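You operate a simulated robot arm through the tools that you are given. There is no shell and no other tool. Be economical: measure what you need, move in short steps, check, and stop when the job is done.

You are at the controls of a simulated robot arm. One attempt, no reset.

## Task
Tidy away the tins, the label roll and the black marker.
Fine: blue tin stacked on the green tin, roll in the grey pot; black cup to the arrow, marker in it.
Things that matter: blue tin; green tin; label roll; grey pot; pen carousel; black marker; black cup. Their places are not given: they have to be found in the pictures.

The check looks at the end state, three seconds after you hand in, the way a careful person would. Anything else that was tipped, shoved, dropped, spilled or broken makes it a failure.

## Robot
A 7-joint arm with a two-finger parallel gripper, fixed in place. Base frame: the origin is at the foot of the arm, x ahead of it, y to its left, z up; the work surface is at about z = -0.001. Units: m, rad, N and s.
With the tool pointing down near the work surface it reaches from about 0.24 to 0.62 m from the base axis. Its first joint turns from -1.152 to 1.152 rad. Payload 2.6 kg.
The TCP is the grasp point between the finger pads, 0.03 m short of the fingertips. In the tool frame z runs along the fingers and y along their closing line. The gripper opens to 0.094 m. The fingers are 0.028 m wide and 0.01 m thick; the gripper's body (0.05 by 0.096 m) begins 0.055 m behind the TCP.
Orientation is told as [roll, pitch, yaw] about the base's x, y, z axes, in that order, counted from this pose: with the fingers straight down and closing along the base's y, the tool's x points along the base's -x, its y along +y and its z along -z.

## Interface
- The arm moves only by the tool apply_moves. Its argument "targets" is a list of rows, each a list of 6 numbers: the shift along the tool's x, y, z in m, then the turn, a rotation vector about the tool's x, y, z in rad. In form: [[tx, ty, tz, wx, wy, wz], ...]. A call has 1 to 10 rows; each row is the pose to reach, as a shift and turn from the pose commanded when the call began, along the tool's axes at that moment. "fingers" is the closure, from 0 (fully open) to 1 (shut), set as the call begins (left out, the last holds). Each row takes 0.2 s and may step no farther than 0.05 m and 0.15 rad from the row before; otherwise, or with a gripper value out of range, the whole call is refused. A pose out of reach is approached as far as the arm can. The call stops where the force on the tool passes 70 N (or 10 N more than at its start, if that is more) or the arm is blocked; 0.2 s more then pass. Each finger travels about 0.072 m/s and halts on what it meets, pressing with about 40 N; the grip force reading is that of the motor and also rises with nothing between the fingers. The clock runs only during rows and for 0.2 s after the last one: add rows that repeat a pose to give the fingers time. The reply holds the time, the measured pose of the TCP, the force on the tool along the base axes, the opening and the grip force, in the units named above and with some noise, and new pictures: "pictures" is both (left out), scene, wrist or none.
- Cameras (640 x 400 px; columns grow to the right, rows downward): "scene" is fixed at [0.0281, 0.4197, 0.5773]; the picture's right is [-0.86, -0.50, 0.00], its down [-0.22, 0.37, -0.90] and it looks along [0.45, -0.78, -0.43] (base axes); focal length 280 px, centre (320, 200). "wrist" rides on the gripper at [-0.037, 0, -0.058] in the tool frame; the picture's right is [0.00, -1.00, 0.00], its down [0.97, 0.00, -0.24] and it looks along [0.24, 0.00, 0.97] (tool axes); focal length 218 px, centre (320, 200).
- locate(camera, pixels): for up to 12 pixels [column, row] of the newest picture of that camera ("zoom" is the newest enlarged one), the place [x, y, z] in the base frame of the surface seen there, good to about 0.002 m. No time passes.
- enlarge(camera, box): a new picture of the part [left, top, right, bottom] of that camera's present view, enlarged. No time passes.
- hand_in(): hands the job in; it is judged then, once.

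Work in short steps. Measure before you move; look again where a grasp or a placing could have gone wrong, and mend it. You have 80 turns and 120 pictures in all, those below and enlarged ones among them. Open the gripper and draw the arm clear of the work before you hand the job in, unless the task says otherwise; then end with one line.

The tools are called after "Call:" as name(argument=value, ...) on one line, values as JSON. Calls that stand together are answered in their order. apply_moves: Moves the arm, as the interface text tells. Its arguments: {"type":"object","properties":{"targets":{"type":"array"},"fingers":{"type":"number"},"pictures":{"type":"string","enum":["both","scene","wrist","none"]}},"required":["targets"]} The other tools are called the same way: locate (camera, pixels) gives the place of the surface under pixels of a picture; enlarge (camera, box) takes an enlarged picture of a part of a camera's view; hand_in () hands the job in.

At the start:

```text
time: 0.0
position: [0.3645, -0.0038, 0.4033]
tool_rot: [0.0, 0.001, 0.0]
force: [-1.8, -1.1, 0.2]
width: 0.0939
gripper_force: 0.0
```

scene: 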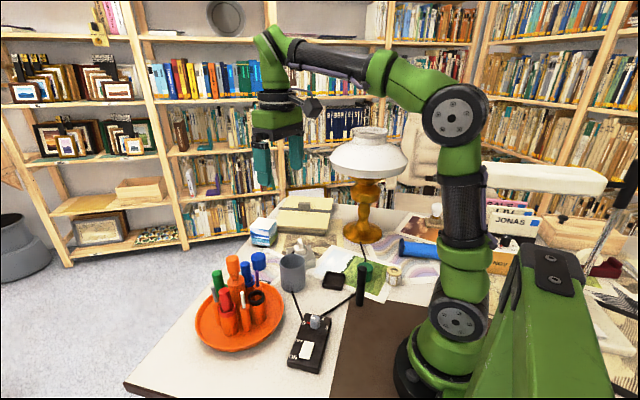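
wrist: 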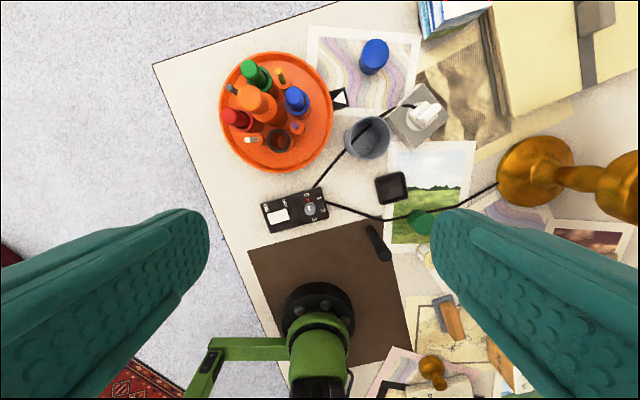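

The scene shows an orange carousel around (238,310), a grey pot at (292,272) and a standing dark item at (362,285). I enlarge the key regions to identify everything.

Call:
enlarge(camera="scene", box=[180, 180, 340, 380])

Call:
enlarge(camera="scene", box=[320, 200, 480, 320])

Call:
enlarge(camera="wrist", box=[200, 20, 520, 270])

```text
2.00 times, centred on (260, 280) of scene
```

zoom: 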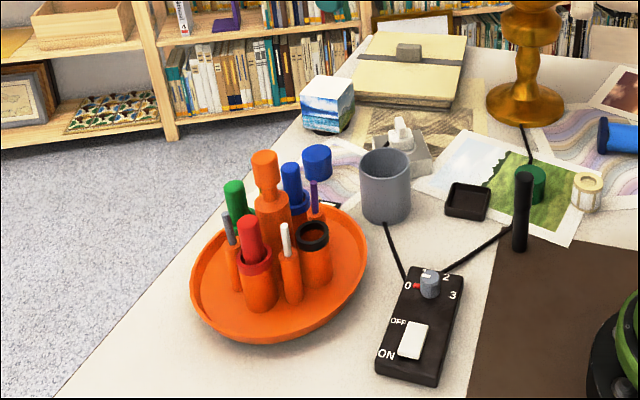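

```text
3.33 times, centred on (400, 260) of scene
```

zoom: 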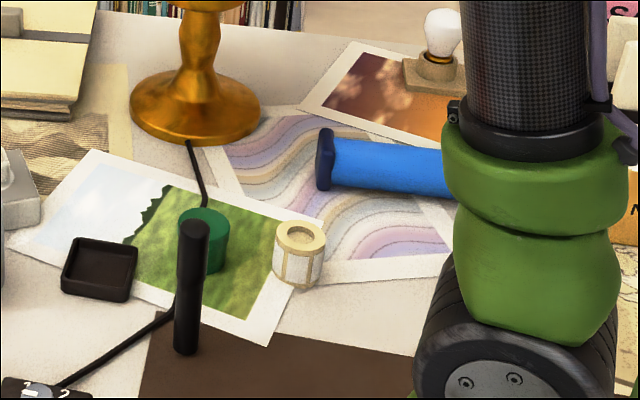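

```text
1.60 times, centred on (360, 145) of wrist
```

zoom: 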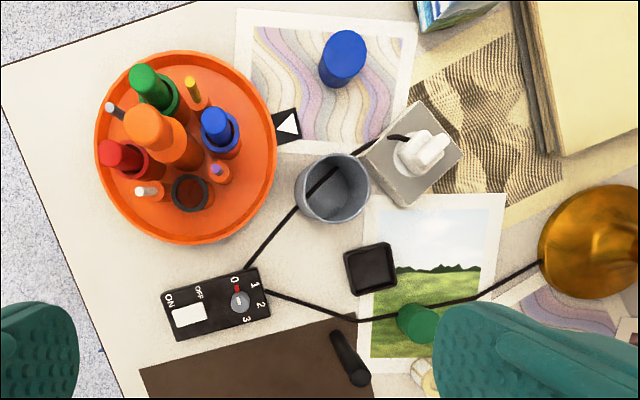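

Black-rimmed cup is at zoom (190,193), arrow at (287,125), blue tin (343,58), green tin (415,320), marker (350,360), roll (425,378). I measure them.

Call:
locate(camera="zoom", pixels=[[143, 123], [190, 193], [190, 178], [190, 208], [287, 125], [293, 122], [276, 116], [280, 140], [346, 45], [410, 312], [355, 378], [335, 335]])

Call:
locate(camera="scene", pixels=[[363, 268], [360, 304], [365, 265], [394, 268], [400, 269], [394, 284], [292, 256], [281, 258], [303, 258], [233, 258], [257, 290], [371, 268]])

Call:
locate(camera="wrist", pixels=[[375, 45], [374, 70], [222, 115], [333, 115], [276, 52], [276, 172], [346, 138], [389, 138], [366, 118], [366, 158], [429, 256], [410, 222]])

```text
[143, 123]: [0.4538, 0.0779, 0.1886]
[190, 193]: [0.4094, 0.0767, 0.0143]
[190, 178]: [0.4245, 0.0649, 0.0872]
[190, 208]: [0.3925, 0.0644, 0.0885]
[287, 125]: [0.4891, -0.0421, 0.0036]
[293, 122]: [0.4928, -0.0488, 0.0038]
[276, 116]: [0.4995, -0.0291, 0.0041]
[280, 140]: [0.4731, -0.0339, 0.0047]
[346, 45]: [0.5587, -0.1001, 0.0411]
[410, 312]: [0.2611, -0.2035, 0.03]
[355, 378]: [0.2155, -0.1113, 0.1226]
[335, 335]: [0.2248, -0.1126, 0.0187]
```

```text
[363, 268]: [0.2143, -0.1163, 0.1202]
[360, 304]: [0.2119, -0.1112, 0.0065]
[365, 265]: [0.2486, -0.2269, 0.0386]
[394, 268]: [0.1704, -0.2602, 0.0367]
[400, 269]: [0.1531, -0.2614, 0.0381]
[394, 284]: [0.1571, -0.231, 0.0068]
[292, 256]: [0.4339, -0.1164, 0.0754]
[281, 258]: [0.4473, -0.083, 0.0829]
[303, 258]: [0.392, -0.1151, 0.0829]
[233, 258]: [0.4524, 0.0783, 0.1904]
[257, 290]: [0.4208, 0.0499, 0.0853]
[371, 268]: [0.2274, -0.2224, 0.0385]
```

```text
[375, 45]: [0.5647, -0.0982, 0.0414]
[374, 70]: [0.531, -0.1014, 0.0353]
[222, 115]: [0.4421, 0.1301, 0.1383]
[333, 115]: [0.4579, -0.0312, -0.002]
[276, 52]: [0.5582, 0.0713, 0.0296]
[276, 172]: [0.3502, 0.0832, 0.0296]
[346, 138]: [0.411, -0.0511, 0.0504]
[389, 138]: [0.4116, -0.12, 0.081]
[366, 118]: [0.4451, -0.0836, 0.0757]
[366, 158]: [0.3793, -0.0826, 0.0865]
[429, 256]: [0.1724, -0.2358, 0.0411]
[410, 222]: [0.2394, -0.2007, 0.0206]
```

Everything is roughly located: the marker stands at (0.213,-0.112), the pot at about (0.412,-0.09). I move over the blue tin (≈(0.55,-0.10)) at height for a close look.

Call:
apply_moves(targets=[[-0.03, -0.016, 0.03, 0, 0, 0], [-0.06, -0.032, 0.055, 0, 0, 0], [-0.09, -0.048, 0.08, 0, 0, 0], [-0.12, -0.064, 0.105, 0, 0, 0], [-0.15, -0.08, 0.13, 0, 0, 0], [-0.18, -0.096, 0.16, 0, 0, 0], [-0.18, -0.096, 0.2, 0, 0, 0], [-0.18, -0.096, 0.2, 0, 0, 0]], fingers=0)

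```text
time: 1.8
position: [0.544, -0.101, 0.2027]
tool_rot: [0.001, 0.0, 0.0]
force: [0.8, -0.3, 0.4]
width: 0.0941
gripper_force: 0.1
```

scene: 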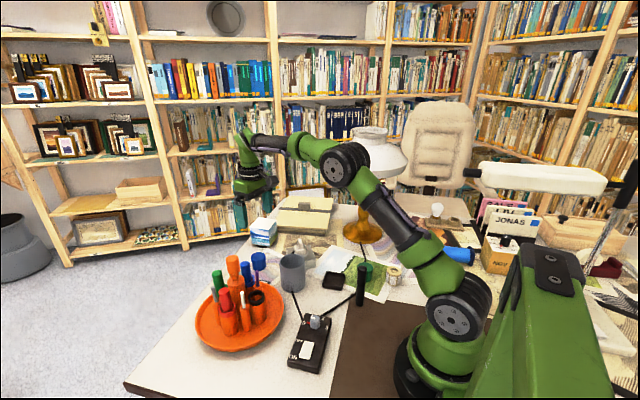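
wrist: 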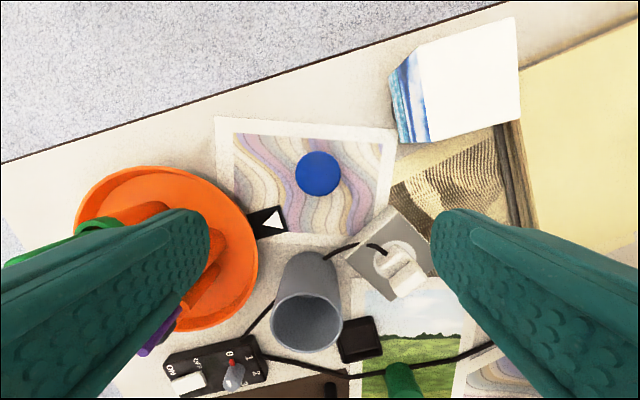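

The blue tin's top is a disc at wrist (318,173), radius ≈23. I measure its edges plus the arrow.

Call:
locate(camera="wrist", pixels=[[318, 173], [298, 173], [338, 173], [318, 154], [318, 192], [262, 222], [285, 231], [278, 208], [264, 224], [250, 215], [256, 237], [276, 206]])

Call:
enlarge(camera="wrist", box=[230, 130, 400, 250])

```text
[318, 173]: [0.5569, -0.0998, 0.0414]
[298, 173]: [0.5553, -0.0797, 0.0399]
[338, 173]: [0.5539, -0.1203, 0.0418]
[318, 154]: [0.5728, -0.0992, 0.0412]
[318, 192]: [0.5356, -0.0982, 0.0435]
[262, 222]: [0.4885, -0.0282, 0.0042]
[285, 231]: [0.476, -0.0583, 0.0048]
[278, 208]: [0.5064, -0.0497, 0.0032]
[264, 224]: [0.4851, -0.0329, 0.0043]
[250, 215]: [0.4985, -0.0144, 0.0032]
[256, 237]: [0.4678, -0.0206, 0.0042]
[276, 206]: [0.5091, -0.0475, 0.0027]
```

```text
3.33 times, centred on (315, 190) of wrist
```

zoom: 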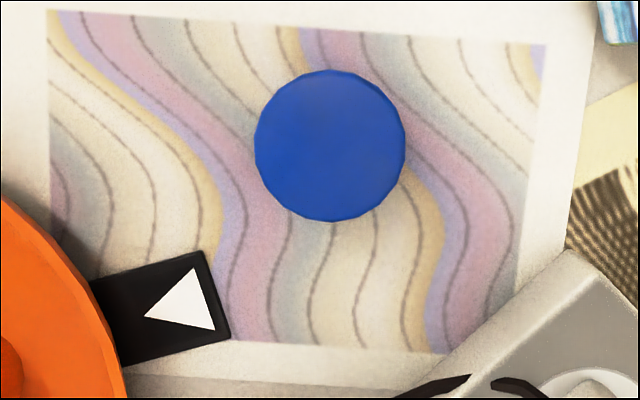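

Blue tin: centre (0.555,-0.0995), diameter ≈0.045, top 0.042. I descend to TCP z≈0.038 with open fingers, then close.

Call:
apply_moves(targets=[[-0.011, 0.0015, 0.03, 0, 0, 0], [-0.011, 0.0015, 0.07, 0, 0, 0], [-0.011, 0.0015, 0.11, 0, 0, 0], [-0.011, 0.0015, 0.145, 0, 0, 0], [-0.011, 0.0015, 0.164, 0, 0, 0], [-0.011, 0.0015, 0.164, 0, 0, 0]], fingers=0, pictures="wrist")

```text
time: 3.2
position: [0.5546, -0.098, 0.0392]
tool_rot: [-0.001, 0.001, 0.001]
force: [0.5, 0.2, 0.4]
width: 0.0941
gripper_force: 0.0
```

wrist: 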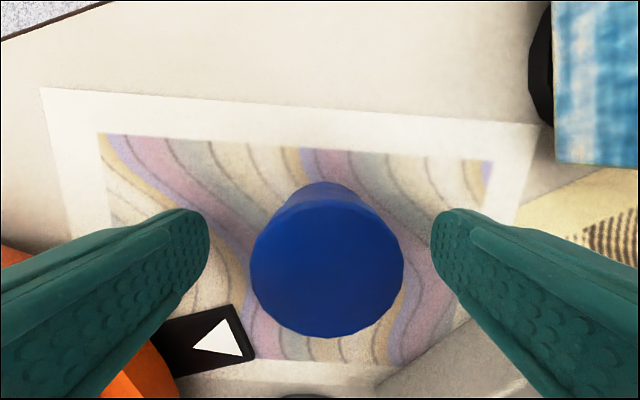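

The tin sits centred between the fingers; I close on it (0.5 s or so) and then lift a little.

Call:
apply_moves(targets=[[0, 0, 0, 0, 0, 0], [0, 0, 0, 0, 0, 0], [0, 0, 0, 0, 0, 0], [0, 0, 0, 0, 0, 0], [0, 0, -0.03, 0, 0, 0], [0, 0, -0.07, 0, 0, 0], [0, 0, -0.11, 0, 0, 0], [0, 0, -0.15, 0, 0, 0]], fingers=1, pictures="wrist")

```text
time: 5.0
position: [0.5523, -0.0973, 0.1876]
tool_rot: [0.002, -0.001, 0.001]
force: [0.7, -0.7, -0.1]
width: 0.045
gripper_force: 39.8
```

wrist: 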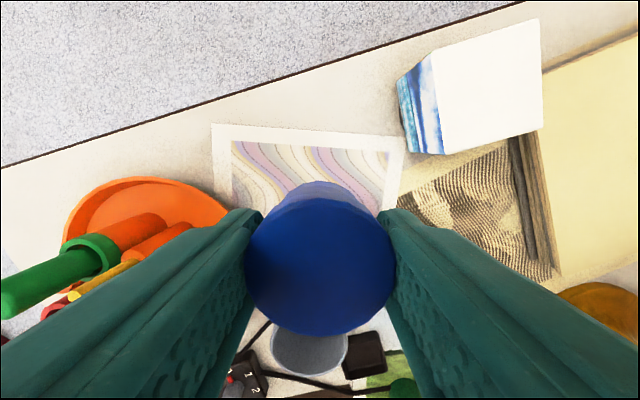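

Held (width 0.045). Before carrying to the green tin I check the lamp's shade, shown at scene (330–408,150), and green tin surroundings.

Call:
locate(camera="scene", pixels=[[372, 130], [362, 165], [345, 145], [395, 160], [362, 238], [345, 230], [355, 200], [366, 265], [371, 268], [363, 290], [396, 265]])

Call:
enlarge(camera="scene", box=[310, 120, 470, 320])

```text
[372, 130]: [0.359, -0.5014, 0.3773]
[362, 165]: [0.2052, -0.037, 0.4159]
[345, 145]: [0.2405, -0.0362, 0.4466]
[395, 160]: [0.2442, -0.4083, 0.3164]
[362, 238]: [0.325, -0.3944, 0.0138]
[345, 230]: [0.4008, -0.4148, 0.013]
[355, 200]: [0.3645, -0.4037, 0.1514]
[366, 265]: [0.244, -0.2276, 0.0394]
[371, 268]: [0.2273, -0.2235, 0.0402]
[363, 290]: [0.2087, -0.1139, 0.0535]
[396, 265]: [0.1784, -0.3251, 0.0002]
```

```text
2.00 times, centred on (390, 220) of scene
```

zoom: 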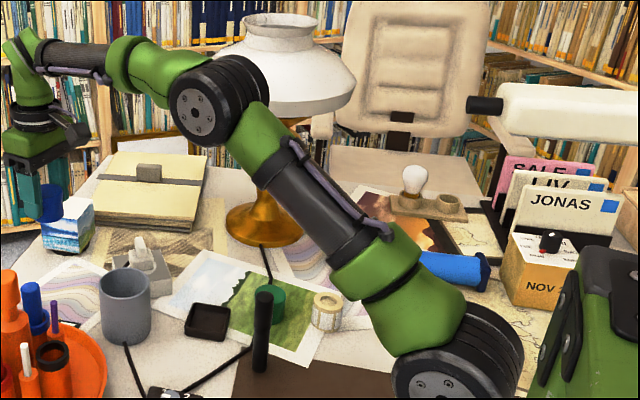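

The lamp shade is well away from the green tin. The green tin's top is at zoom (268,290), partly behind the marker; I locate its rim.

Call:
enlarge(camera="scene", box=[340, 245, 420, 305])

```text
6.67 times, centred on (380, 275) of scene
```

zoom: 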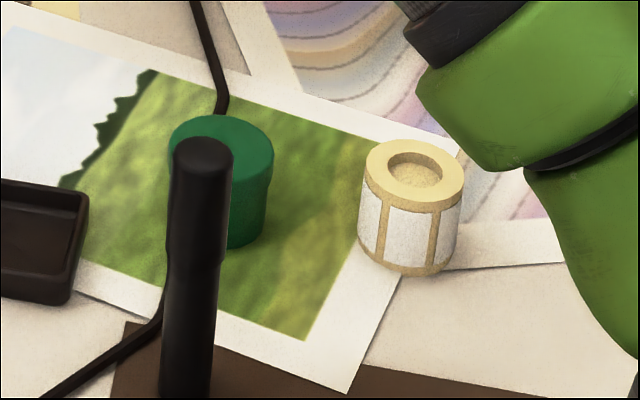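

Call:
locate(camera="zoom", pixels=[[172, 145], [270, 150], [222, 117], [240, 155], [235, 130], [368, 168], [460, 178], [415, 142], [408, 205], [415, 172], [405, 265], [200, 150]])

```text
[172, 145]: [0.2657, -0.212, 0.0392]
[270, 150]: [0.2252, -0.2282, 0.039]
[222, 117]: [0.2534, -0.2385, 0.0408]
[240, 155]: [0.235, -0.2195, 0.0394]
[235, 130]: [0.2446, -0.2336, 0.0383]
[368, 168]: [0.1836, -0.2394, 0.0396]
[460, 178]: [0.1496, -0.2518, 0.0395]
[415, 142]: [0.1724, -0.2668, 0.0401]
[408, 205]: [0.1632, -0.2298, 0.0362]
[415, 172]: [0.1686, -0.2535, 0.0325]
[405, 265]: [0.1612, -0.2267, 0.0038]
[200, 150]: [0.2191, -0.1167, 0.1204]
```

Green tin: centre ≈(0.2455,-0.2195), top 0.039; roll ≈(0.167,-0.247). I carry the blue tin at z≈0.19 to just behind the green tin so the wrist camera can see it.

Call:
apply_moves(targets=[[0.045, -0.012, 0, 0, 0, 0], [0.09, -0.026, 0, 0, 0, 0], [0.135, -0.04, 0, 0, 0, 0], [0.18, -0.055, 0, 0, 0, 0], [0.225, -0.07, 0, 0, 0, 0], [0.27, -0.085, 0, 0, 0, 0], [0.31, -0.1, 0, 0, 0, 0], [0.345, -0.112, 0, 0, 0, 0], [0.372, -0.122, 0, 0, 0, 0], [0.372, -0.122, 0, 0, 0, 0]])

```text
time: 7.2
position: [0.1829, -0.2191, 0.1906]
tool_rot: [-0.002, -0.001, -0.002]
force: [-0.1, 0.2, -0.7]
width: 0.0452
gripper_force: 40.6
```

scene: 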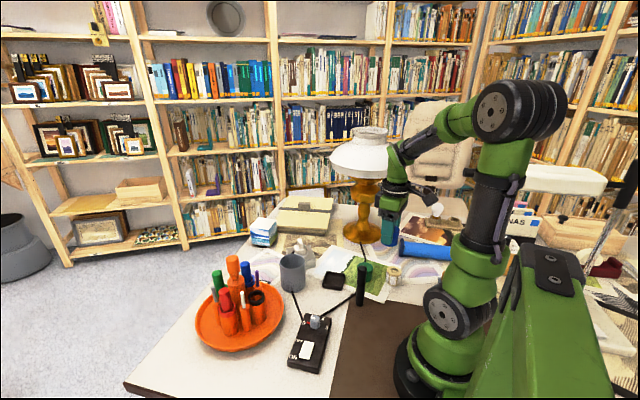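
wrist: 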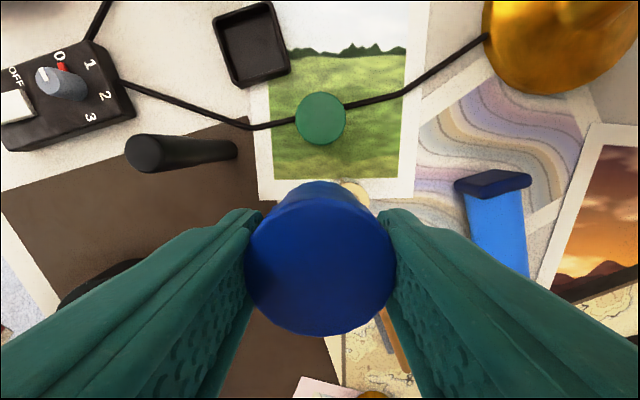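

The green tin's top disc is at wrist (320,118), radius ≈25; measuring its rim and the held tin's top.

Call:
locate(camera="wrist", pixels=[[320, 118], [298, 118], [342, 118], [320, 97], [320, 140], [320, 260], [255, 260], [385, 260], [320, 330], [320, 215]])

```text
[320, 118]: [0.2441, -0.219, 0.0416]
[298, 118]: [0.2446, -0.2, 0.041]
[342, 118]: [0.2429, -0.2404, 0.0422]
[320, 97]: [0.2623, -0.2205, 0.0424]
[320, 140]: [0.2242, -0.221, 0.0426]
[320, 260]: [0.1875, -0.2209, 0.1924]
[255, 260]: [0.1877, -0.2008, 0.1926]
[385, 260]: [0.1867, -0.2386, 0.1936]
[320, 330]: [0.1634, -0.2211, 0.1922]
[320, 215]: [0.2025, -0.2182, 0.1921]
```

Green centre ≈(0.2445,-0.220), the held tin is centred under the TCP. I move over and descend to ~4 mm above contact.

Call:
apply_moves(targets=[[-0.035, -0.0005, 0, 0, 0, 0], [-0.0615, -0.0005, 0, 0, 0, 0], [-0.0615, -0.0005, 0.04, 0, 0, 0], [-0.0615, -0.0005, 0.08, 0, 0, 0], [-0.0615, -0.0005, 0.105, 0, 0, 0], [-0.0615, -0.0005, 0.105, 0, 0, 0]], pictures="none")

Call:
enlarge(camera="scene", box=[340, 225, 420, 305])

```text
time: 8.6
position: [0.2408, -0.22, 0.0871]
tool_rot: [0.0, 0.001, 0.0]
force: [-0.2, -0.1, -1.6]
width: 0.045
gripper_force: 40.0
```

```text
5.00 times, centred on (380, 265) of scene
```

zoom: 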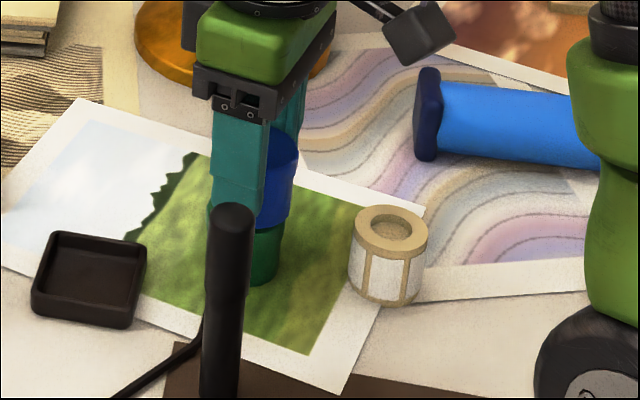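

Tin is a few mm above the green one; x reads 0.2408 vs 0.2445 intended, so I take another reading with a small descent.

Call:
apply_moves(targets=[[0, 0, 0.001, 0, 0, 0], [0, 0, 0.002, 0, 0, 0]], pictures="wrist")

```text
time: 9.2
position: [0.2432, -0.221, 0.0832]
tool_rot: [0.0, 0.001, 0.001]
force: [0.2, -0.1, -0.5]
width: 0.045
gripper_force: 40.2
```

wrist: 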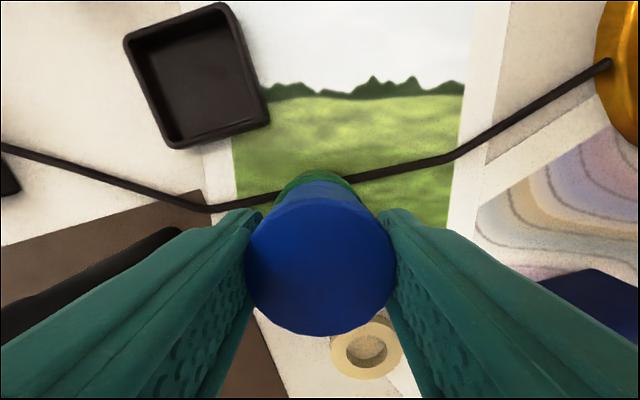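

Column alignment looks good (green peeking symmetric at (315,180)). I lower in 1 mm steps, watching the force.

Call:
apply_moves(targets=[[0, 0, 0.001, 0, 0, 0], [0, 0, 0.002, 0, 0, 0], [0, 0, 0.003, 0, 0, 0], [0, 0, 0.003, 0, 0, 0]], pictures="none")

Call:
enlarge(camera="scene", box=[355, 245, 395, 295])

```text
time: 10.2
position: [0.2452, -0.2213, 0.0797]
tool_rot: [-0.002, -0.003, 0.0]
force: [-6.2, 1.8, 31.9]
width: 0.0452
gripper_force: 40.4
```

```text
8.00 times, centred on (375, 270) of scene
```

zoom: 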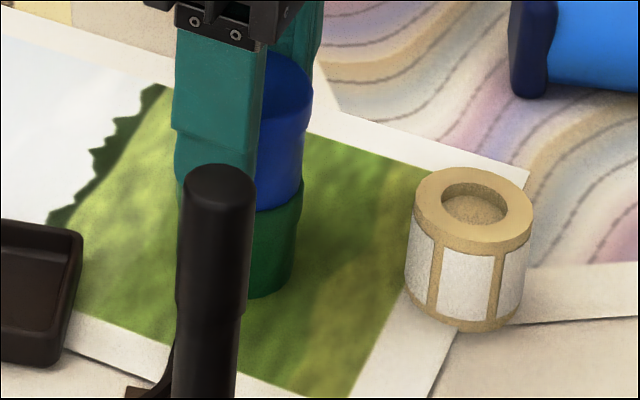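

Contact made (≈32 N). I ease up 1 mm first.

Call:
apply_moves(targets=[[0, 0, -0.0008, 0, 0, 0], [0, 0, -0.0008, 0, 0, 0]], pictures="none")

```text
time: 10.8
position: [0.246, -0.221, 0.0804]
tool_rot: [0.0, -0.002, 0.004]
force: [3.9, -2.9, 17.6]
width: 0.0452
gripper_force: 40.0
```

Still lightly pressed; I release to ~0.07 m and rise straight up.

Call:
apply_moves(targets=[[0, 0, 0, 0, 0, 0], [0, 0, 0, 0, 0, 0], [0, 0, 0, 0, 0, 0], [0, 0, -0.01, 0, 0, 0], [0, 0, -0.03, 0, 0, 0], [0, 0, -0.07, 0, 0, 0], [0, 0, -0.11, 0, 0, 0], [0, 0, -0.11, 0, 0, 0]], fingers=0.2)

Call:
enlarge(camera="scene", box=[350, 230, 420, 290])

```text
time: 12.6
position: [0.2451, -0.2203, 0.1918]
tool_rot: [0.002, -0.002, 0.001]
force: [1.0, 0.3, 0.6]
width: 0.0751
gripper_force: 0.1
```

scene: 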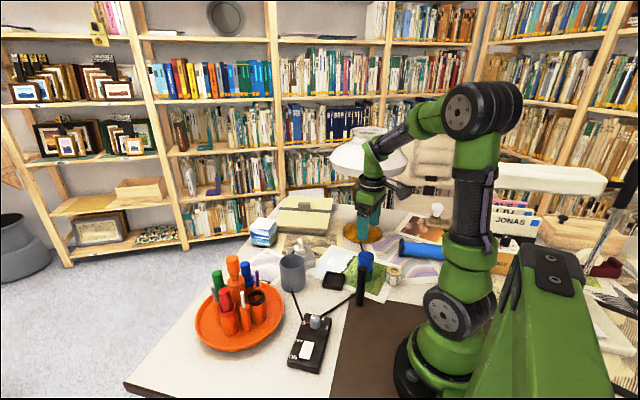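
wrist: 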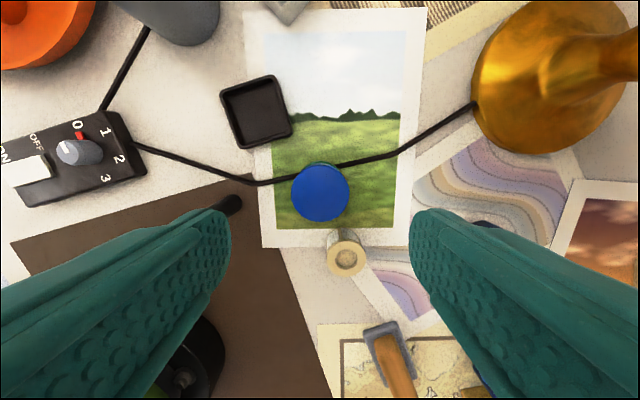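

```text
6.67 times, centred on (385, 260) of scene
```

zoom: 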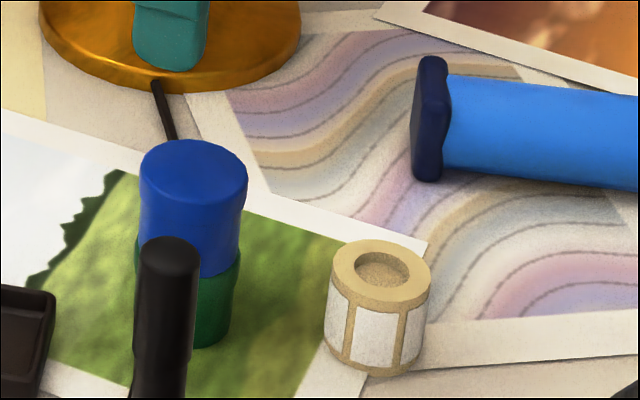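

Stack looks straight. Next the roll at wrist (346,256); I measure it and the nearby blue tube end (490,225) for clearance, as well as the pot rim.

Call:
locate(camera="wrist", pixels=[[346, 239], [327, 257], [365, 257], [346, 275], [320, 190], [292, 192], [348, 192]])

Call:
locate(camera="zoom", pixels=[[430, 60], [430, 175], [480, 80], [480, 180], [335, 262], [428, 270], [387, 240], [375, 288]])

Call:
enlarge(camera="scene", box=[260, 240, 330, 300])

```text
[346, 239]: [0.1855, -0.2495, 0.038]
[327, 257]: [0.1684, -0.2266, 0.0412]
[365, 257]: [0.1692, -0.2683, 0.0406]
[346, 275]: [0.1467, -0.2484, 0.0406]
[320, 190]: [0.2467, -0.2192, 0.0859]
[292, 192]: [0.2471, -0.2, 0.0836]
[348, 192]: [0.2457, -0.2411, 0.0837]
```

```text
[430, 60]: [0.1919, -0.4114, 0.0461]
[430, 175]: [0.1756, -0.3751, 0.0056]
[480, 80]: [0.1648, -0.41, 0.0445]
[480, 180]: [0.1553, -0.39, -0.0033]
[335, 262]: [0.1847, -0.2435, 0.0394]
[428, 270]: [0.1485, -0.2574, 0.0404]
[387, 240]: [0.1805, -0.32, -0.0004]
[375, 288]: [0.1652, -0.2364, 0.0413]
```

```text
6.67 times, centred on (295, 270) of scene
```

zoom: 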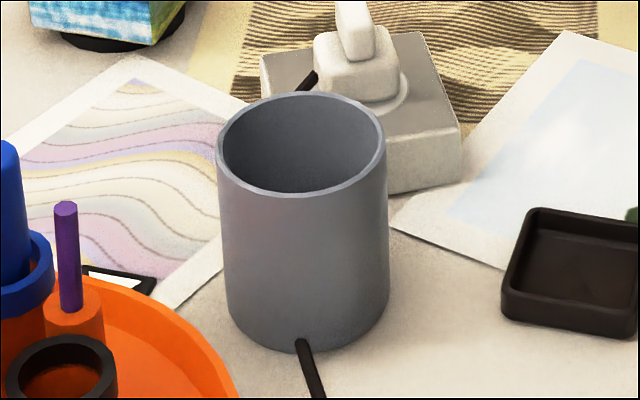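

Roll centre ≈(0.167,-0.248), diameter ≈0.04; tube is clear. Now I locate the pot rim and move over the roll, going down to TCP z≈0.055.

Call:
locate(camera="zoom", pixels=[[220, 148], [383, 142], [300, 94], [285, 194], [255, 104], [360, 180], [232, 178], [375, 115]])

Call:
apply_moves(targets=[[0.04, -0.014, 0, 0, 0, 0], [0.078, -0.0275, 0, 0, 0, 0], [0.078, -0.0275, 0.04, 0, 0, 0], [0.078, -0.0275, 0.08, 0, 0, 0], [0.078, -0.0275, 0.115, 0, 0, 0], [0.078, -0.0275, 0.1365, 0, 0, 0], [0.078, -0.0275, 0.1365, 0, 0, 0]], pictures="wrist")

```text
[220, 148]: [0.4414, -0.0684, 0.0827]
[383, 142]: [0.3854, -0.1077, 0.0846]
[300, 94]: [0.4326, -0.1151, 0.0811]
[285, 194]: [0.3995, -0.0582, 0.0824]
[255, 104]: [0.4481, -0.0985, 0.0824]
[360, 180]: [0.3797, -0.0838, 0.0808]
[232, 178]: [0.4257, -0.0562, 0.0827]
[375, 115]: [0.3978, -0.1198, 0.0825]
```

```text
time: 14.2
position: [0.1688, -0.2472, 0.0525]
tool_rot: [0.0, -0.001, -0.001]
force: [0.8, -0.3, 0.2]
width: 0.0752
gripper_force: 0.0
```

wrist: 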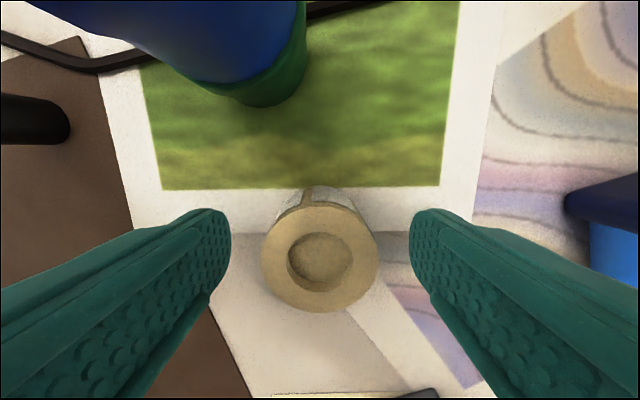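

The roll is centred between the fingers (320,255). Pot centre ≈(0.414,-0.0875), rim 0.083. I close and lift to z≈0.2.

Call:
apply_moves(targets=[[0, 0, 0, 0, 0, 0], [0, 0, 0, 0, 0, 0], [0, 0, 0, 0, 0, 0], [0, 0, -0.03, 0, 0, 0], [0, 0, -0.07, 0, 0, 0], [0, 0, -0.11, 0, 0, 0], [0, 0, -0.145, 0, 0, 0], [0, 0, -0.145, 0, 0, 0]], fingers=1)

```text
time: 16.0
position: [0.167, -0.2496, 0.2003]
tool_rot: [-0.001, 0.001, 0.0]
force: [0.2, -1.1, -1.1]
width: 0.04
gripper_force: 40.0
```

scene: 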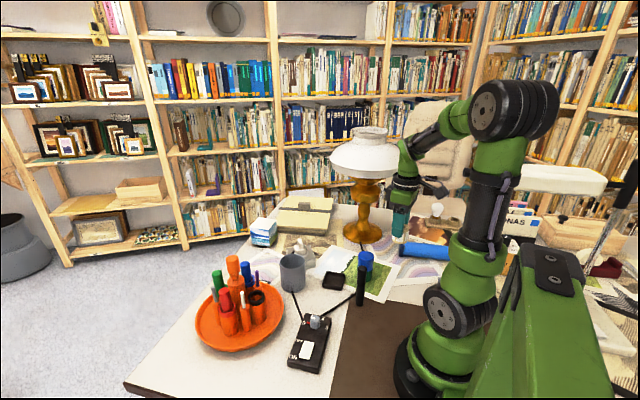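
wrist: 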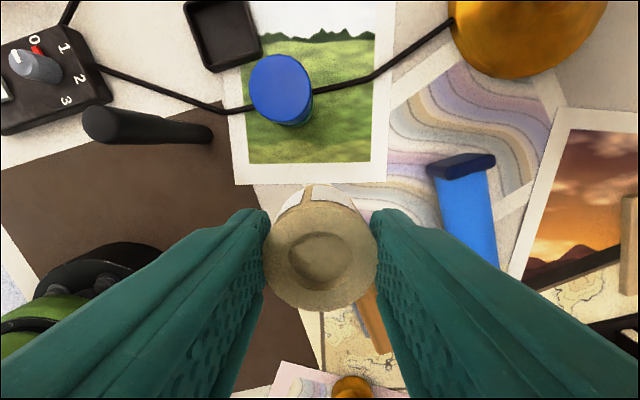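

Roll held. I carry it at z≈0.2 to over the pot.

Call:
apply_moves(targets=[[-0.04, 0.026, 0, 0, 0, 0], [-0.08, 0.052, 0, 0, 0, 0], [-0.12, 0.078, 0, 0, 0, 0], [-0.16, 0.104, 0, 0, 0, 0], [-0.2, 0.13, 0, 0, 0, 0], [-0.2475, 0.1608, 0, 0, 0, 0], [-0.2475, 0.1608, 0.03, 0, 0, 0], [-0.2475, 0.1608, 0.03, 0, 0, 0]])

Call:
enlarge(camera="scene", box=[260, 220, 340, 300])

```text
refused: row 6 steps farther than a row can; nothing moved
```

```text
5.00 times, centred on (300, 260) of scene
```

zoom: 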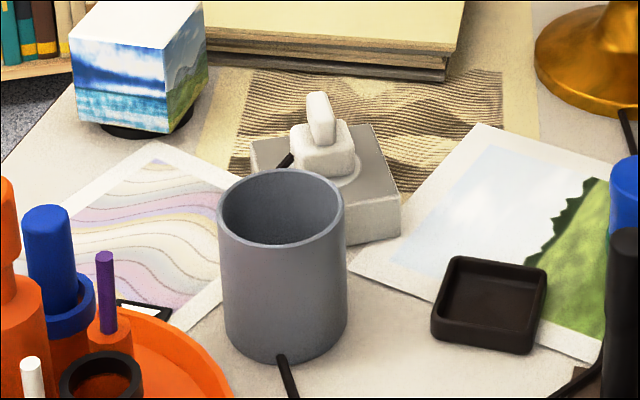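

The last carry row was too long; I resend with an even split.

Call:
apply_moves(targets=[[-0.04, 0.026, 0, 0, 0, 0], [-0.08, 0.052, 0, 0, 0, 0], [-0.12, 0.078, 0, 0, 0, 0], [-0.16, 0.104, 0, 0, 0, 0], [-0.2, 0.13, 0, 0, 0, 0], [-0.225, 0.146, 0, 0, 0, 0], [-0.2475, 0.1608, 0, 0, 0, 0], [-0.2475, 0.1608, 0.03, 0, 0, 0], [-0.2475, 0.1608, 0.03, 0, 0, 0]])

Call:
enlarge(camera="scene", box=[260, 220, 340, 300])

```text
time: 18.0
position: [0.4149, -0.0894, 0.1694]
tool_rot: [0.001, 0.001, 0.001]
force: [0.0, 0.5, -0.1]
width: 0.0401
gripper_force: 40.0
```

scene: 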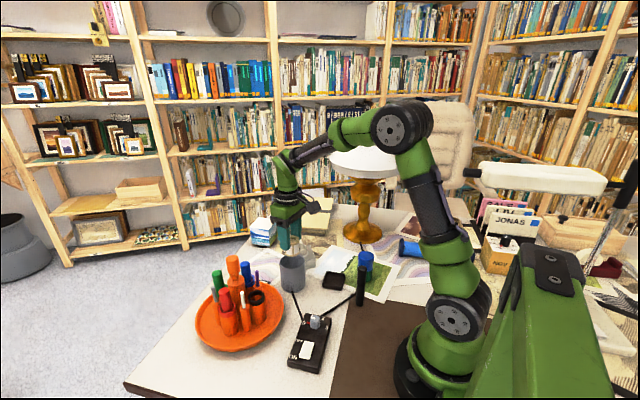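
wrist: 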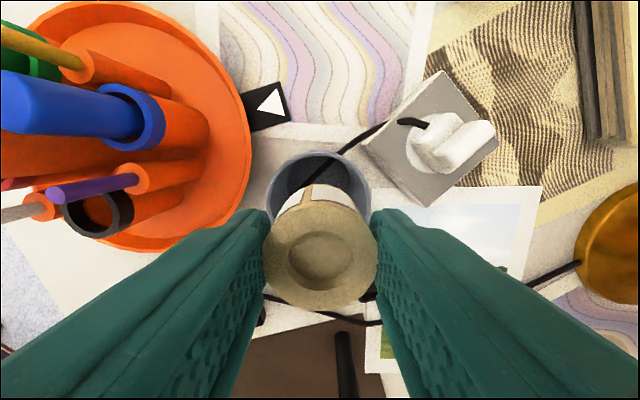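

```text
5.00 times, centred on (300, 260) of scene
```

zoom: 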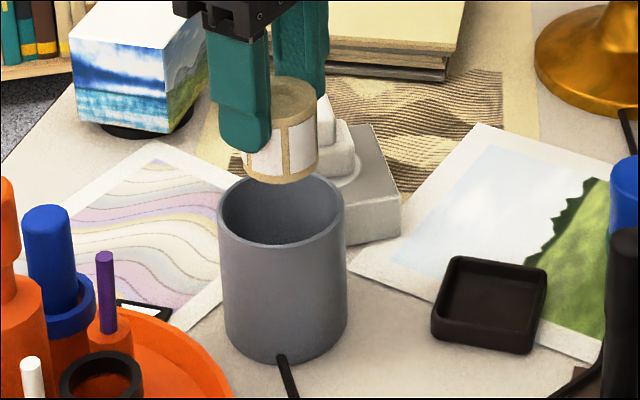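

Roll hangs over the pot mouth. I lower until the fingertips are just above the rim (TCP ≈0.117) and check.

Call:
apply_moves(targets=[[0, 0.0005, 0.03, 0, 0, 0], [0, 0.0005, 0.051, 0, 0, 0], [0, 0.0005, 0.051, 0, 0, 0]], pictures="none")

Call:
enlarge(camera="scene", box=[260, 220, 340, 300])

```text
time: 18.8
position: [0.4145, -0.0869, 0.1169]
tool_rot: [0.0, 0.0, 0.0]
force: [0.5, -0.3, 0.1]
width: 0.0402
gripper_force: 40.1
```

```text
5.00 times, centred on (300, 260) of scene
```

zoom: 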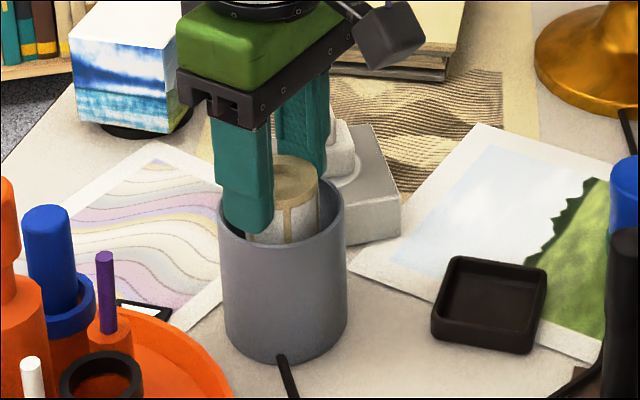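

Roll's lower part is inside the mouth. I release slowly by a little with fingertips a few mm above the rim, then rise.

Call:
apply_moves(targets=[[0, 0, -0.002, 0, 0, 0], [0, 0, -0.002, 0, 0, 0], [0, 0, -0.02, 0, 0, 0], [0, 0, -0.06, 0, 0, 0], [0, 0, -0.1, 0, 0, 0], [0, 0, -0.14, 0, 0, 0], [0, 0, -0.14, 0, 0, 0]], fingers=0.4)

Call:
enlarge(camera="scene", box=[260, 220, 340, 300])

```text
time: 20.4
position: [0.4136, -0.0884, 0.2597]
tool_rot: [0.0, -0.001, 0.0]
force: [0.3, -0.8, -1.8]
width: 0.0564
gripper_force: 0.0
```

scene: 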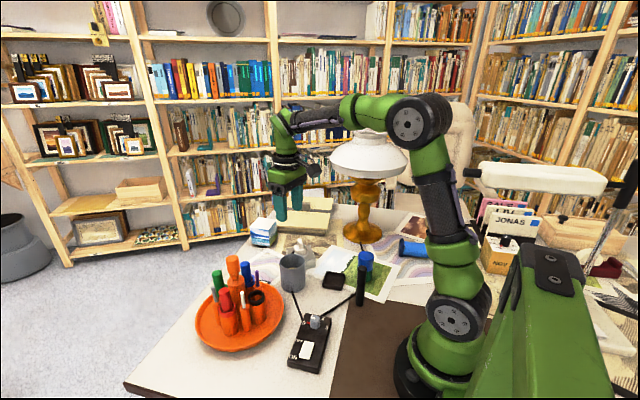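
wrist: 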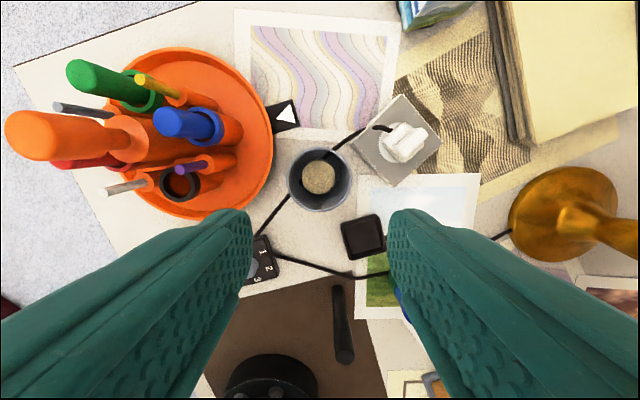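

```text
5.00 times, centred on (300, 260) of scene
```

zoom: 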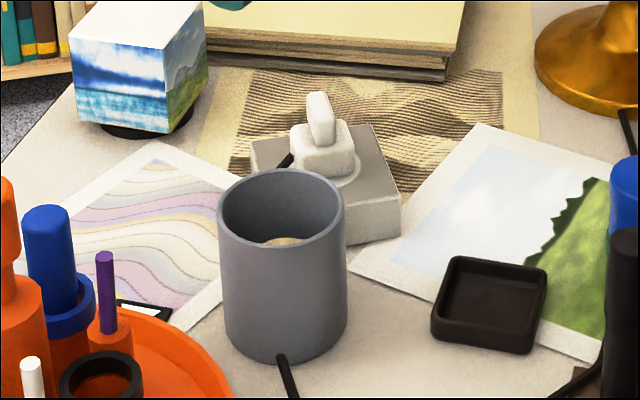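

Roll sits in the pot. Now the carousel: I rise and move over its centre (~(0.454,0.078)) to look straight down, fingertips well above the knob (top 0.19).

Call:
apply_moves(targets=[[0, 0, -0.04, 0, 0, 0], [0, 0, -0.08, 0, 0, 0], [-0.01, 0.04, -0.1, 0, 0, 0], [-0.02, 0.085, -0.1, 0, 0, 0], [-0.03, 0.125, -0.1, 0, 0, 0], [-0.04, 0.166, -0.1, 0, 0, 0], [-0.04, 0.166, -0.1, 0, 0, 0]])

Call:
enlarge(camera="wrist", box=[200, 100, 440, 250])

Call:
enlarge(camera="scene", box=[185, 245, 305, 355])

```text
time: 22.0
position: [0.4532, 0.0803, 0.3582]
tool_rot: [0.001, -0.001, 0.001]
force: [0.9, -0.2, -0.1]
width: 0.0562
gripper_force: 0.1
```

scene: 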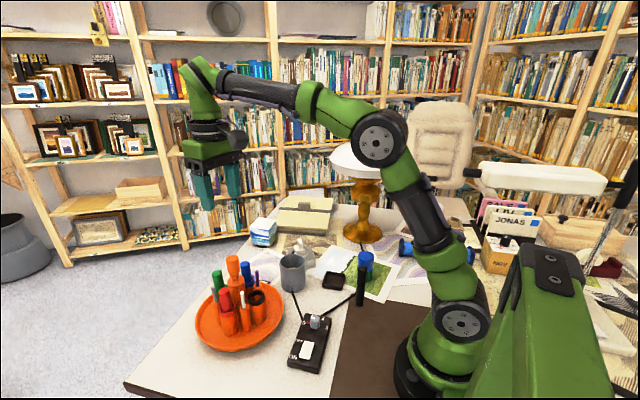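
wrist: 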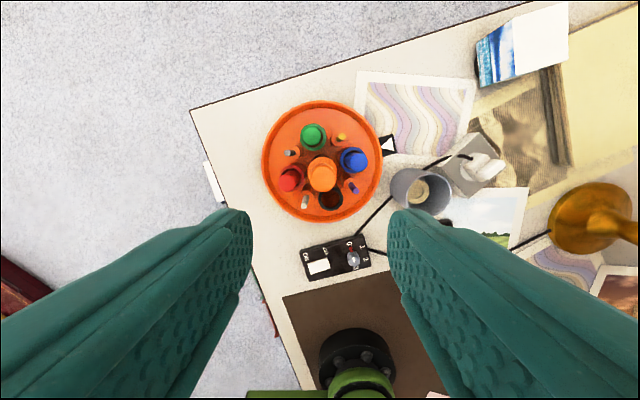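

```text
2.67 times, centred on (320, 175) of wrist
```

zoom: 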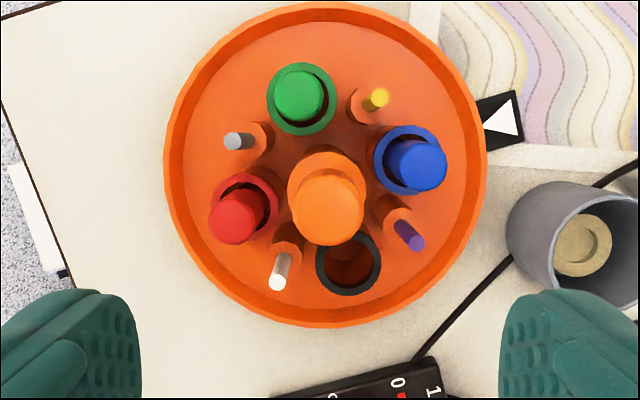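

```text
3.64 times, centred on (245, 300) of scene
```

zoom: 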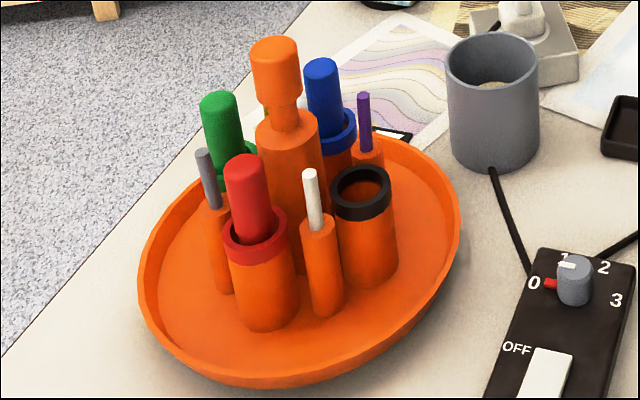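

Four cups at 90° spacing: black lies about 90° from the arrow. I measure the knob, cup rims, and carousel rim.

Call:
locate(camera="zoom", pixels=[[250, 50], [298, 52], [275, 40], [275, 66], [280, 120], [332, 188], [391, 188], [361, 168], [361, 210], [361, 193], [318, 70], [225, 100]])

Call:
locate(camera="wrist", pixels=[[322, 178], [263, 162], [382, 165], [322, 101], [328, 221], [389, 145], [384, 146], [312, 125], [353, 148], [287, 179], [331, 188], [331, 210]])

```text
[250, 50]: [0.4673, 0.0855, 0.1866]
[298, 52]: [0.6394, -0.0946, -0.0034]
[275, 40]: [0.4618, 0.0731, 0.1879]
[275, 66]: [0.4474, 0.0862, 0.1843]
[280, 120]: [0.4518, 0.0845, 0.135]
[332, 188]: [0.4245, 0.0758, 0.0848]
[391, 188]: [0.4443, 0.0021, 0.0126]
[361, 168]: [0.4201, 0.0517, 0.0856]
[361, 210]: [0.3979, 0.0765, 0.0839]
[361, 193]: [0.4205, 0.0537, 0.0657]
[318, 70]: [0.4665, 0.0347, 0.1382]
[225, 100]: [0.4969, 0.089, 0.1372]
```

```text
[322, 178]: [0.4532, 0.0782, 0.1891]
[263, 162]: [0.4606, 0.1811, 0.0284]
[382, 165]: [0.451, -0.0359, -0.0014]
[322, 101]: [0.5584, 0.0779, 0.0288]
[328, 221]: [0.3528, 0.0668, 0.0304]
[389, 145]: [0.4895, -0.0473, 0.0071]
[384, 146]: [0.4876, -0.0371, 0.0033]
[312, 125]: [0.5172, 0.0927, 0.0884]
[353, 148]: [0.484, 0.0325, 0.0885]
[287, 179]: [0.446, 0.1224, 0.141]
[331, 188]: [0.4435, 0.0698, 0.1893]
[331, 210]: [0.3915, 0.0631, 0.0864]
```

Carousel centre ≈(0.4555,0.078); black cup is at −164°, arrow at −74° (where blue now sits), so it needs +90° (counter-clockwise from above). I pre-rotate the wrist +0.75 rad about tool z and go down to z≈0.25 above the knob.

Call:
apply_moves(targets=[[-0.001, 0, 0.02, 0, 0, 0.13], [-0.001, 0, 0.04, 0, 0, 0.26], [-0.001, 0, 0.06, 0, 0, 0.39], [-0.001, 0, 0.08, 0, 0, 0.52], [-0.001, 0, 0.1, 0, 0, 0.65], [-0.001, 0, 0.108, 0, 0, 0.78], [-0.001, 0, 0.108, 0, 0, 0.78]])

```text
time: 23.6
position: [0.4545, 0.0776, 0.25]
tool_rot: [0.0, 0.0, -0.782]
force: [0.1, -0.6, -0.2]
width: 0.0563
gripper_force: 0.0
```

scene: 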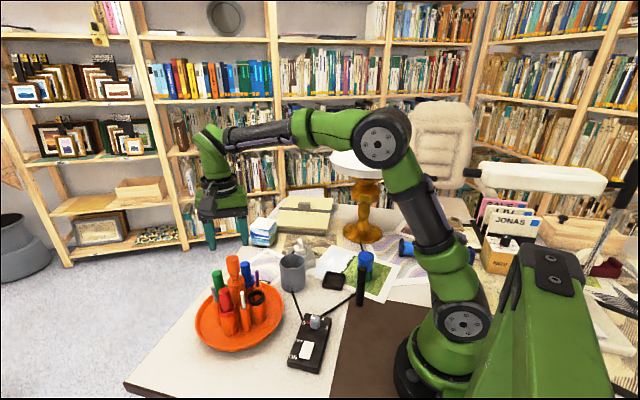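
wrist: 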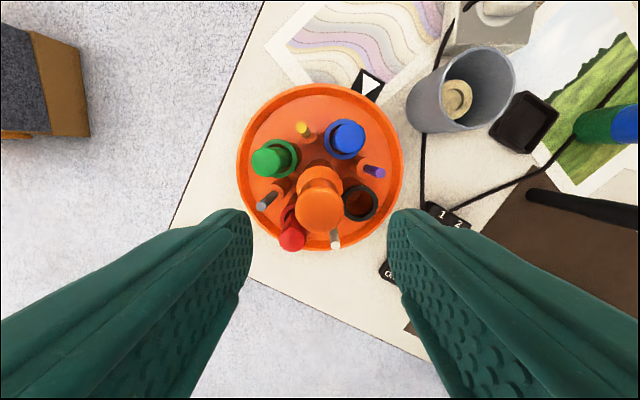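

The knob top disc is at wrist (320,210); measure edges to centre precisely.

Call:
locate(camera="wrist", pixels=[[320, 210], [298, 210], [342, 210], [320, 190], [320, 230], [280, 155], [345, 138], [360, 204], [292, 238]])

```text
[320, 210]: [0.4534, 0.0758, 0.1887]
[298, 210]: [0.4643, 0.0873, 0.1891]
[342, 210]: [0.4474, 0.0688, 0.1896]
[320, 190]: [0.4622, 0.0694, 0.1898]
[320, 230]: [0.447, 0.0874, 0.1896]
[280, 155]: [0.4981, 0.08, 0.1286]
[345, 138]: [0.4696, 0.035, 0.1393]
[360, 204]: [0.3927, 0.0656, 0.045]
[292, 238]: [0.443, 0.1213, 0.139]
```

Knob centre ≈(0.455,0.078), directly under the TCP. I descend to z≈0.178 and close.

Call:
apply_moves(targets=[[0, 0, 0.035, 0, 0, 0], [0, 0, 0.06, 0, 0, 0], [0, 0, 0.072, 0, 0, 0], [0, 0, 0.072, 0, 0, 0]], pictures="none")

Call:
apply_moves(targets=[[0, 0, 0, 0, 0, 0], [0, 0, 0, 0, 0, 0], [0, 0, 0, 0, 0, 0]], fingers=1)

Call:
enlarge(camera="scene", box=[185, 235, 305, 355])

```text
time: 24.6
position: [0.4547, 0.0767, 0.1785]
tool_rot: [0.002, 0.0, -0.78]
force: [0.4, -0.1, 0.3]
width: 0.0563
gripper_force: 0.1
```

```text
time: 25.4
position: [0.4548, 0.0797, 0.1782]
tool_rot: [0.005, -0.001, -0.777]
force: [24.7, 14.5, -9.3]
width: 0.0288
gripper_force: 44.7
```

scene: 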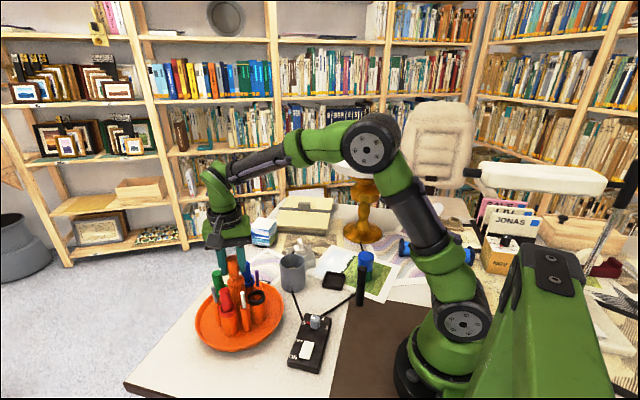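
wrist: 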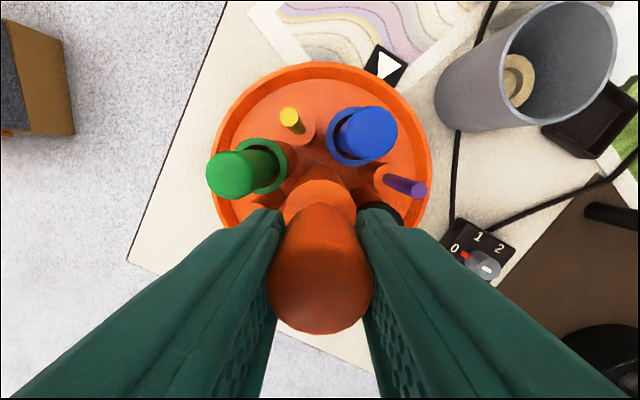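

```text
3.33 times, centred on (245, 295) of scene
```

zoom: 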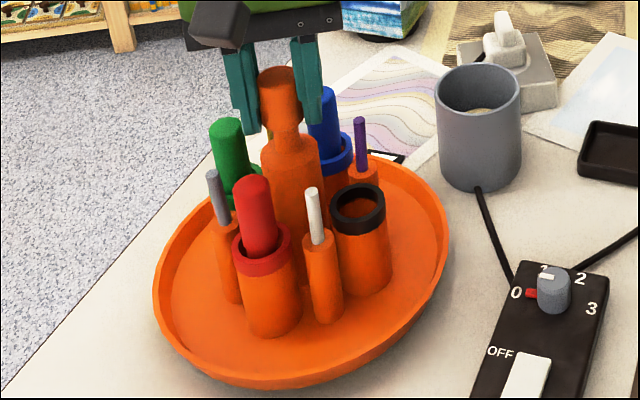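

Gripped the knob (0.0288) with ~28 N side load toward +x+y, so the knob is ~1 mm off along the closing line. I shift +1 mm along tool y and begin turning a little.

Call:
apply_moves(targets=[[0, 0.001, 0, 0, 0, 0], [0, 0.001, 0, 0, 0, -0.08], [0, 0.001, 0, 0, 0, -0.16], [0, 0.001, 0, 0, 0, -0.16]], fingers=1, pictures="wrist")

```text
time: 26.4
position: [0.4546, 0.0787, 0.1779]
tool_rot: [0.002, 0.0, -0.621]
force: [7.5, 3.3, 1.7]
width: 0.0286
gripper_force: 45.3
```

wrist: 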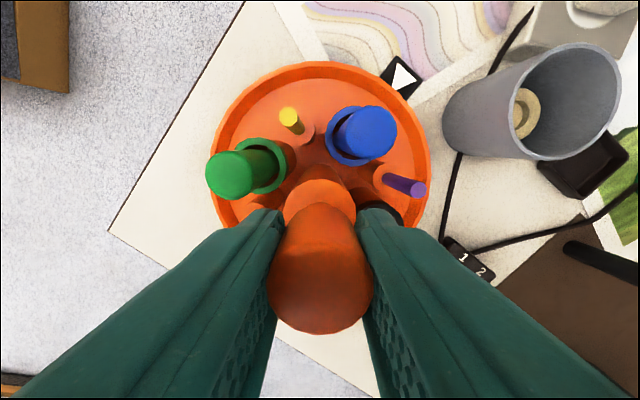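

The carousel turns with the gripper and the load dropped to ~8 N. I continue the remaining ~1.41 rad smoothly.

Call:
apply_moves(targets=[[0, 0, 0, 0, 0, -0.14], [0, 0, 0, 0, 0, -0.28], [0, 0, 0, 0, 0, -0.42], [0, 0, 0, 0, 0, -0.56], [0, 0, 0, 0, 0, -0.7], [0, 0, 0, 0, 0, -0.84], [0, 0, 0, 0, 0, -0.98], [0, 0, 0, 0, 0, -1.12], [0, 0, 0, 0, 0, -1.26], [0, 0, 0, 0, 0, -1.26]], fingers=1)

Call:
enlarge(camera="scene", box=[185, 235, 305, 355])

```text
time: 28.6
position: [0.4547, 0.0783, 0.1785]
tool_rot: [0.0, 0.001, 0.639]
force: [-13.2, -21.3, 16.4]
width: 0.0286
gripper_force: 45.0
```

scene: 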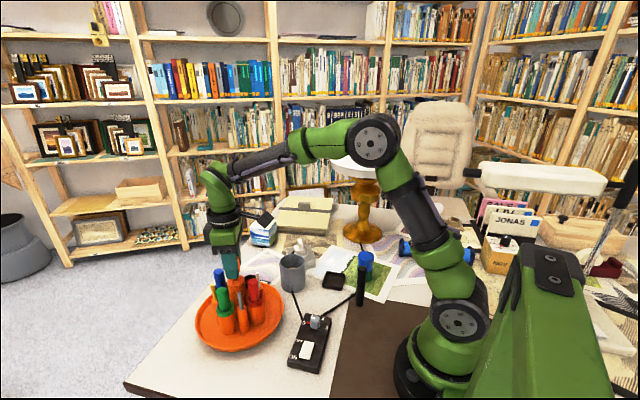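
wrist: 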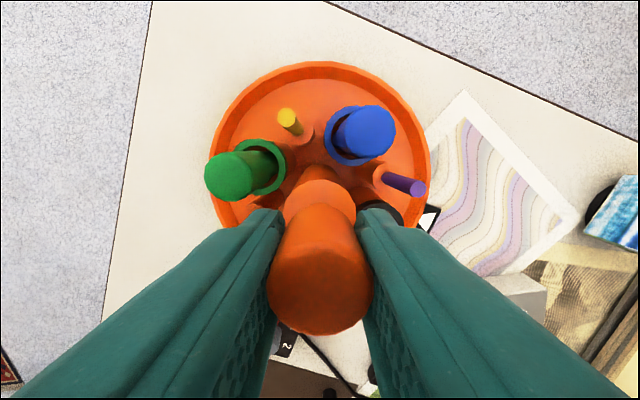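

```text
3.33 times, centred on (245, 295) of scene
```

zoom: 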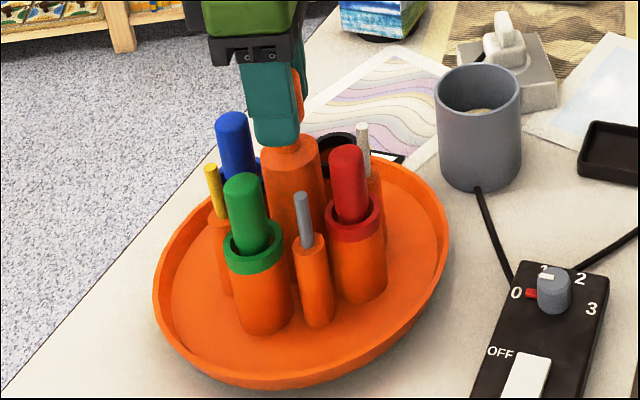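

Turned ~1.42 rad so far; finishing the last 0.15 rad to reach 90°.

Call:
apply_moves(targets=[[0, 0, 0, 0, 0, -0.08], [0, 0, 0, 0, 0, -0.151], [0, 0, 0, 0, 0, -0.151]], fingers=1, pictures="wrist")

```text
time: 29.4
position: [0.4554, 0.0783, 0.179]
tool_rot: [-0.004, 0.0, 0.789]
force: [-15.3, -23.5, 28.6]
width: 0.0286
gripper_force: 45.3
```

wrist: 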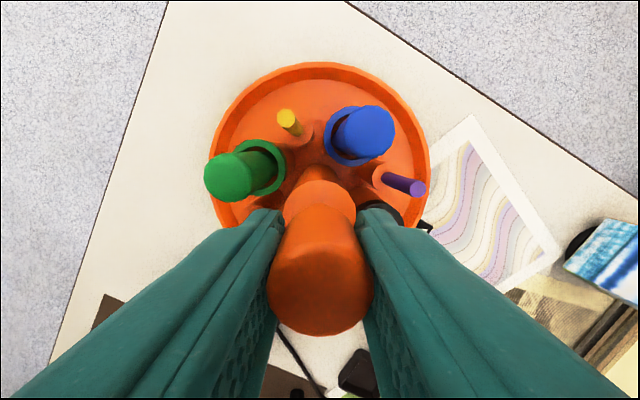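

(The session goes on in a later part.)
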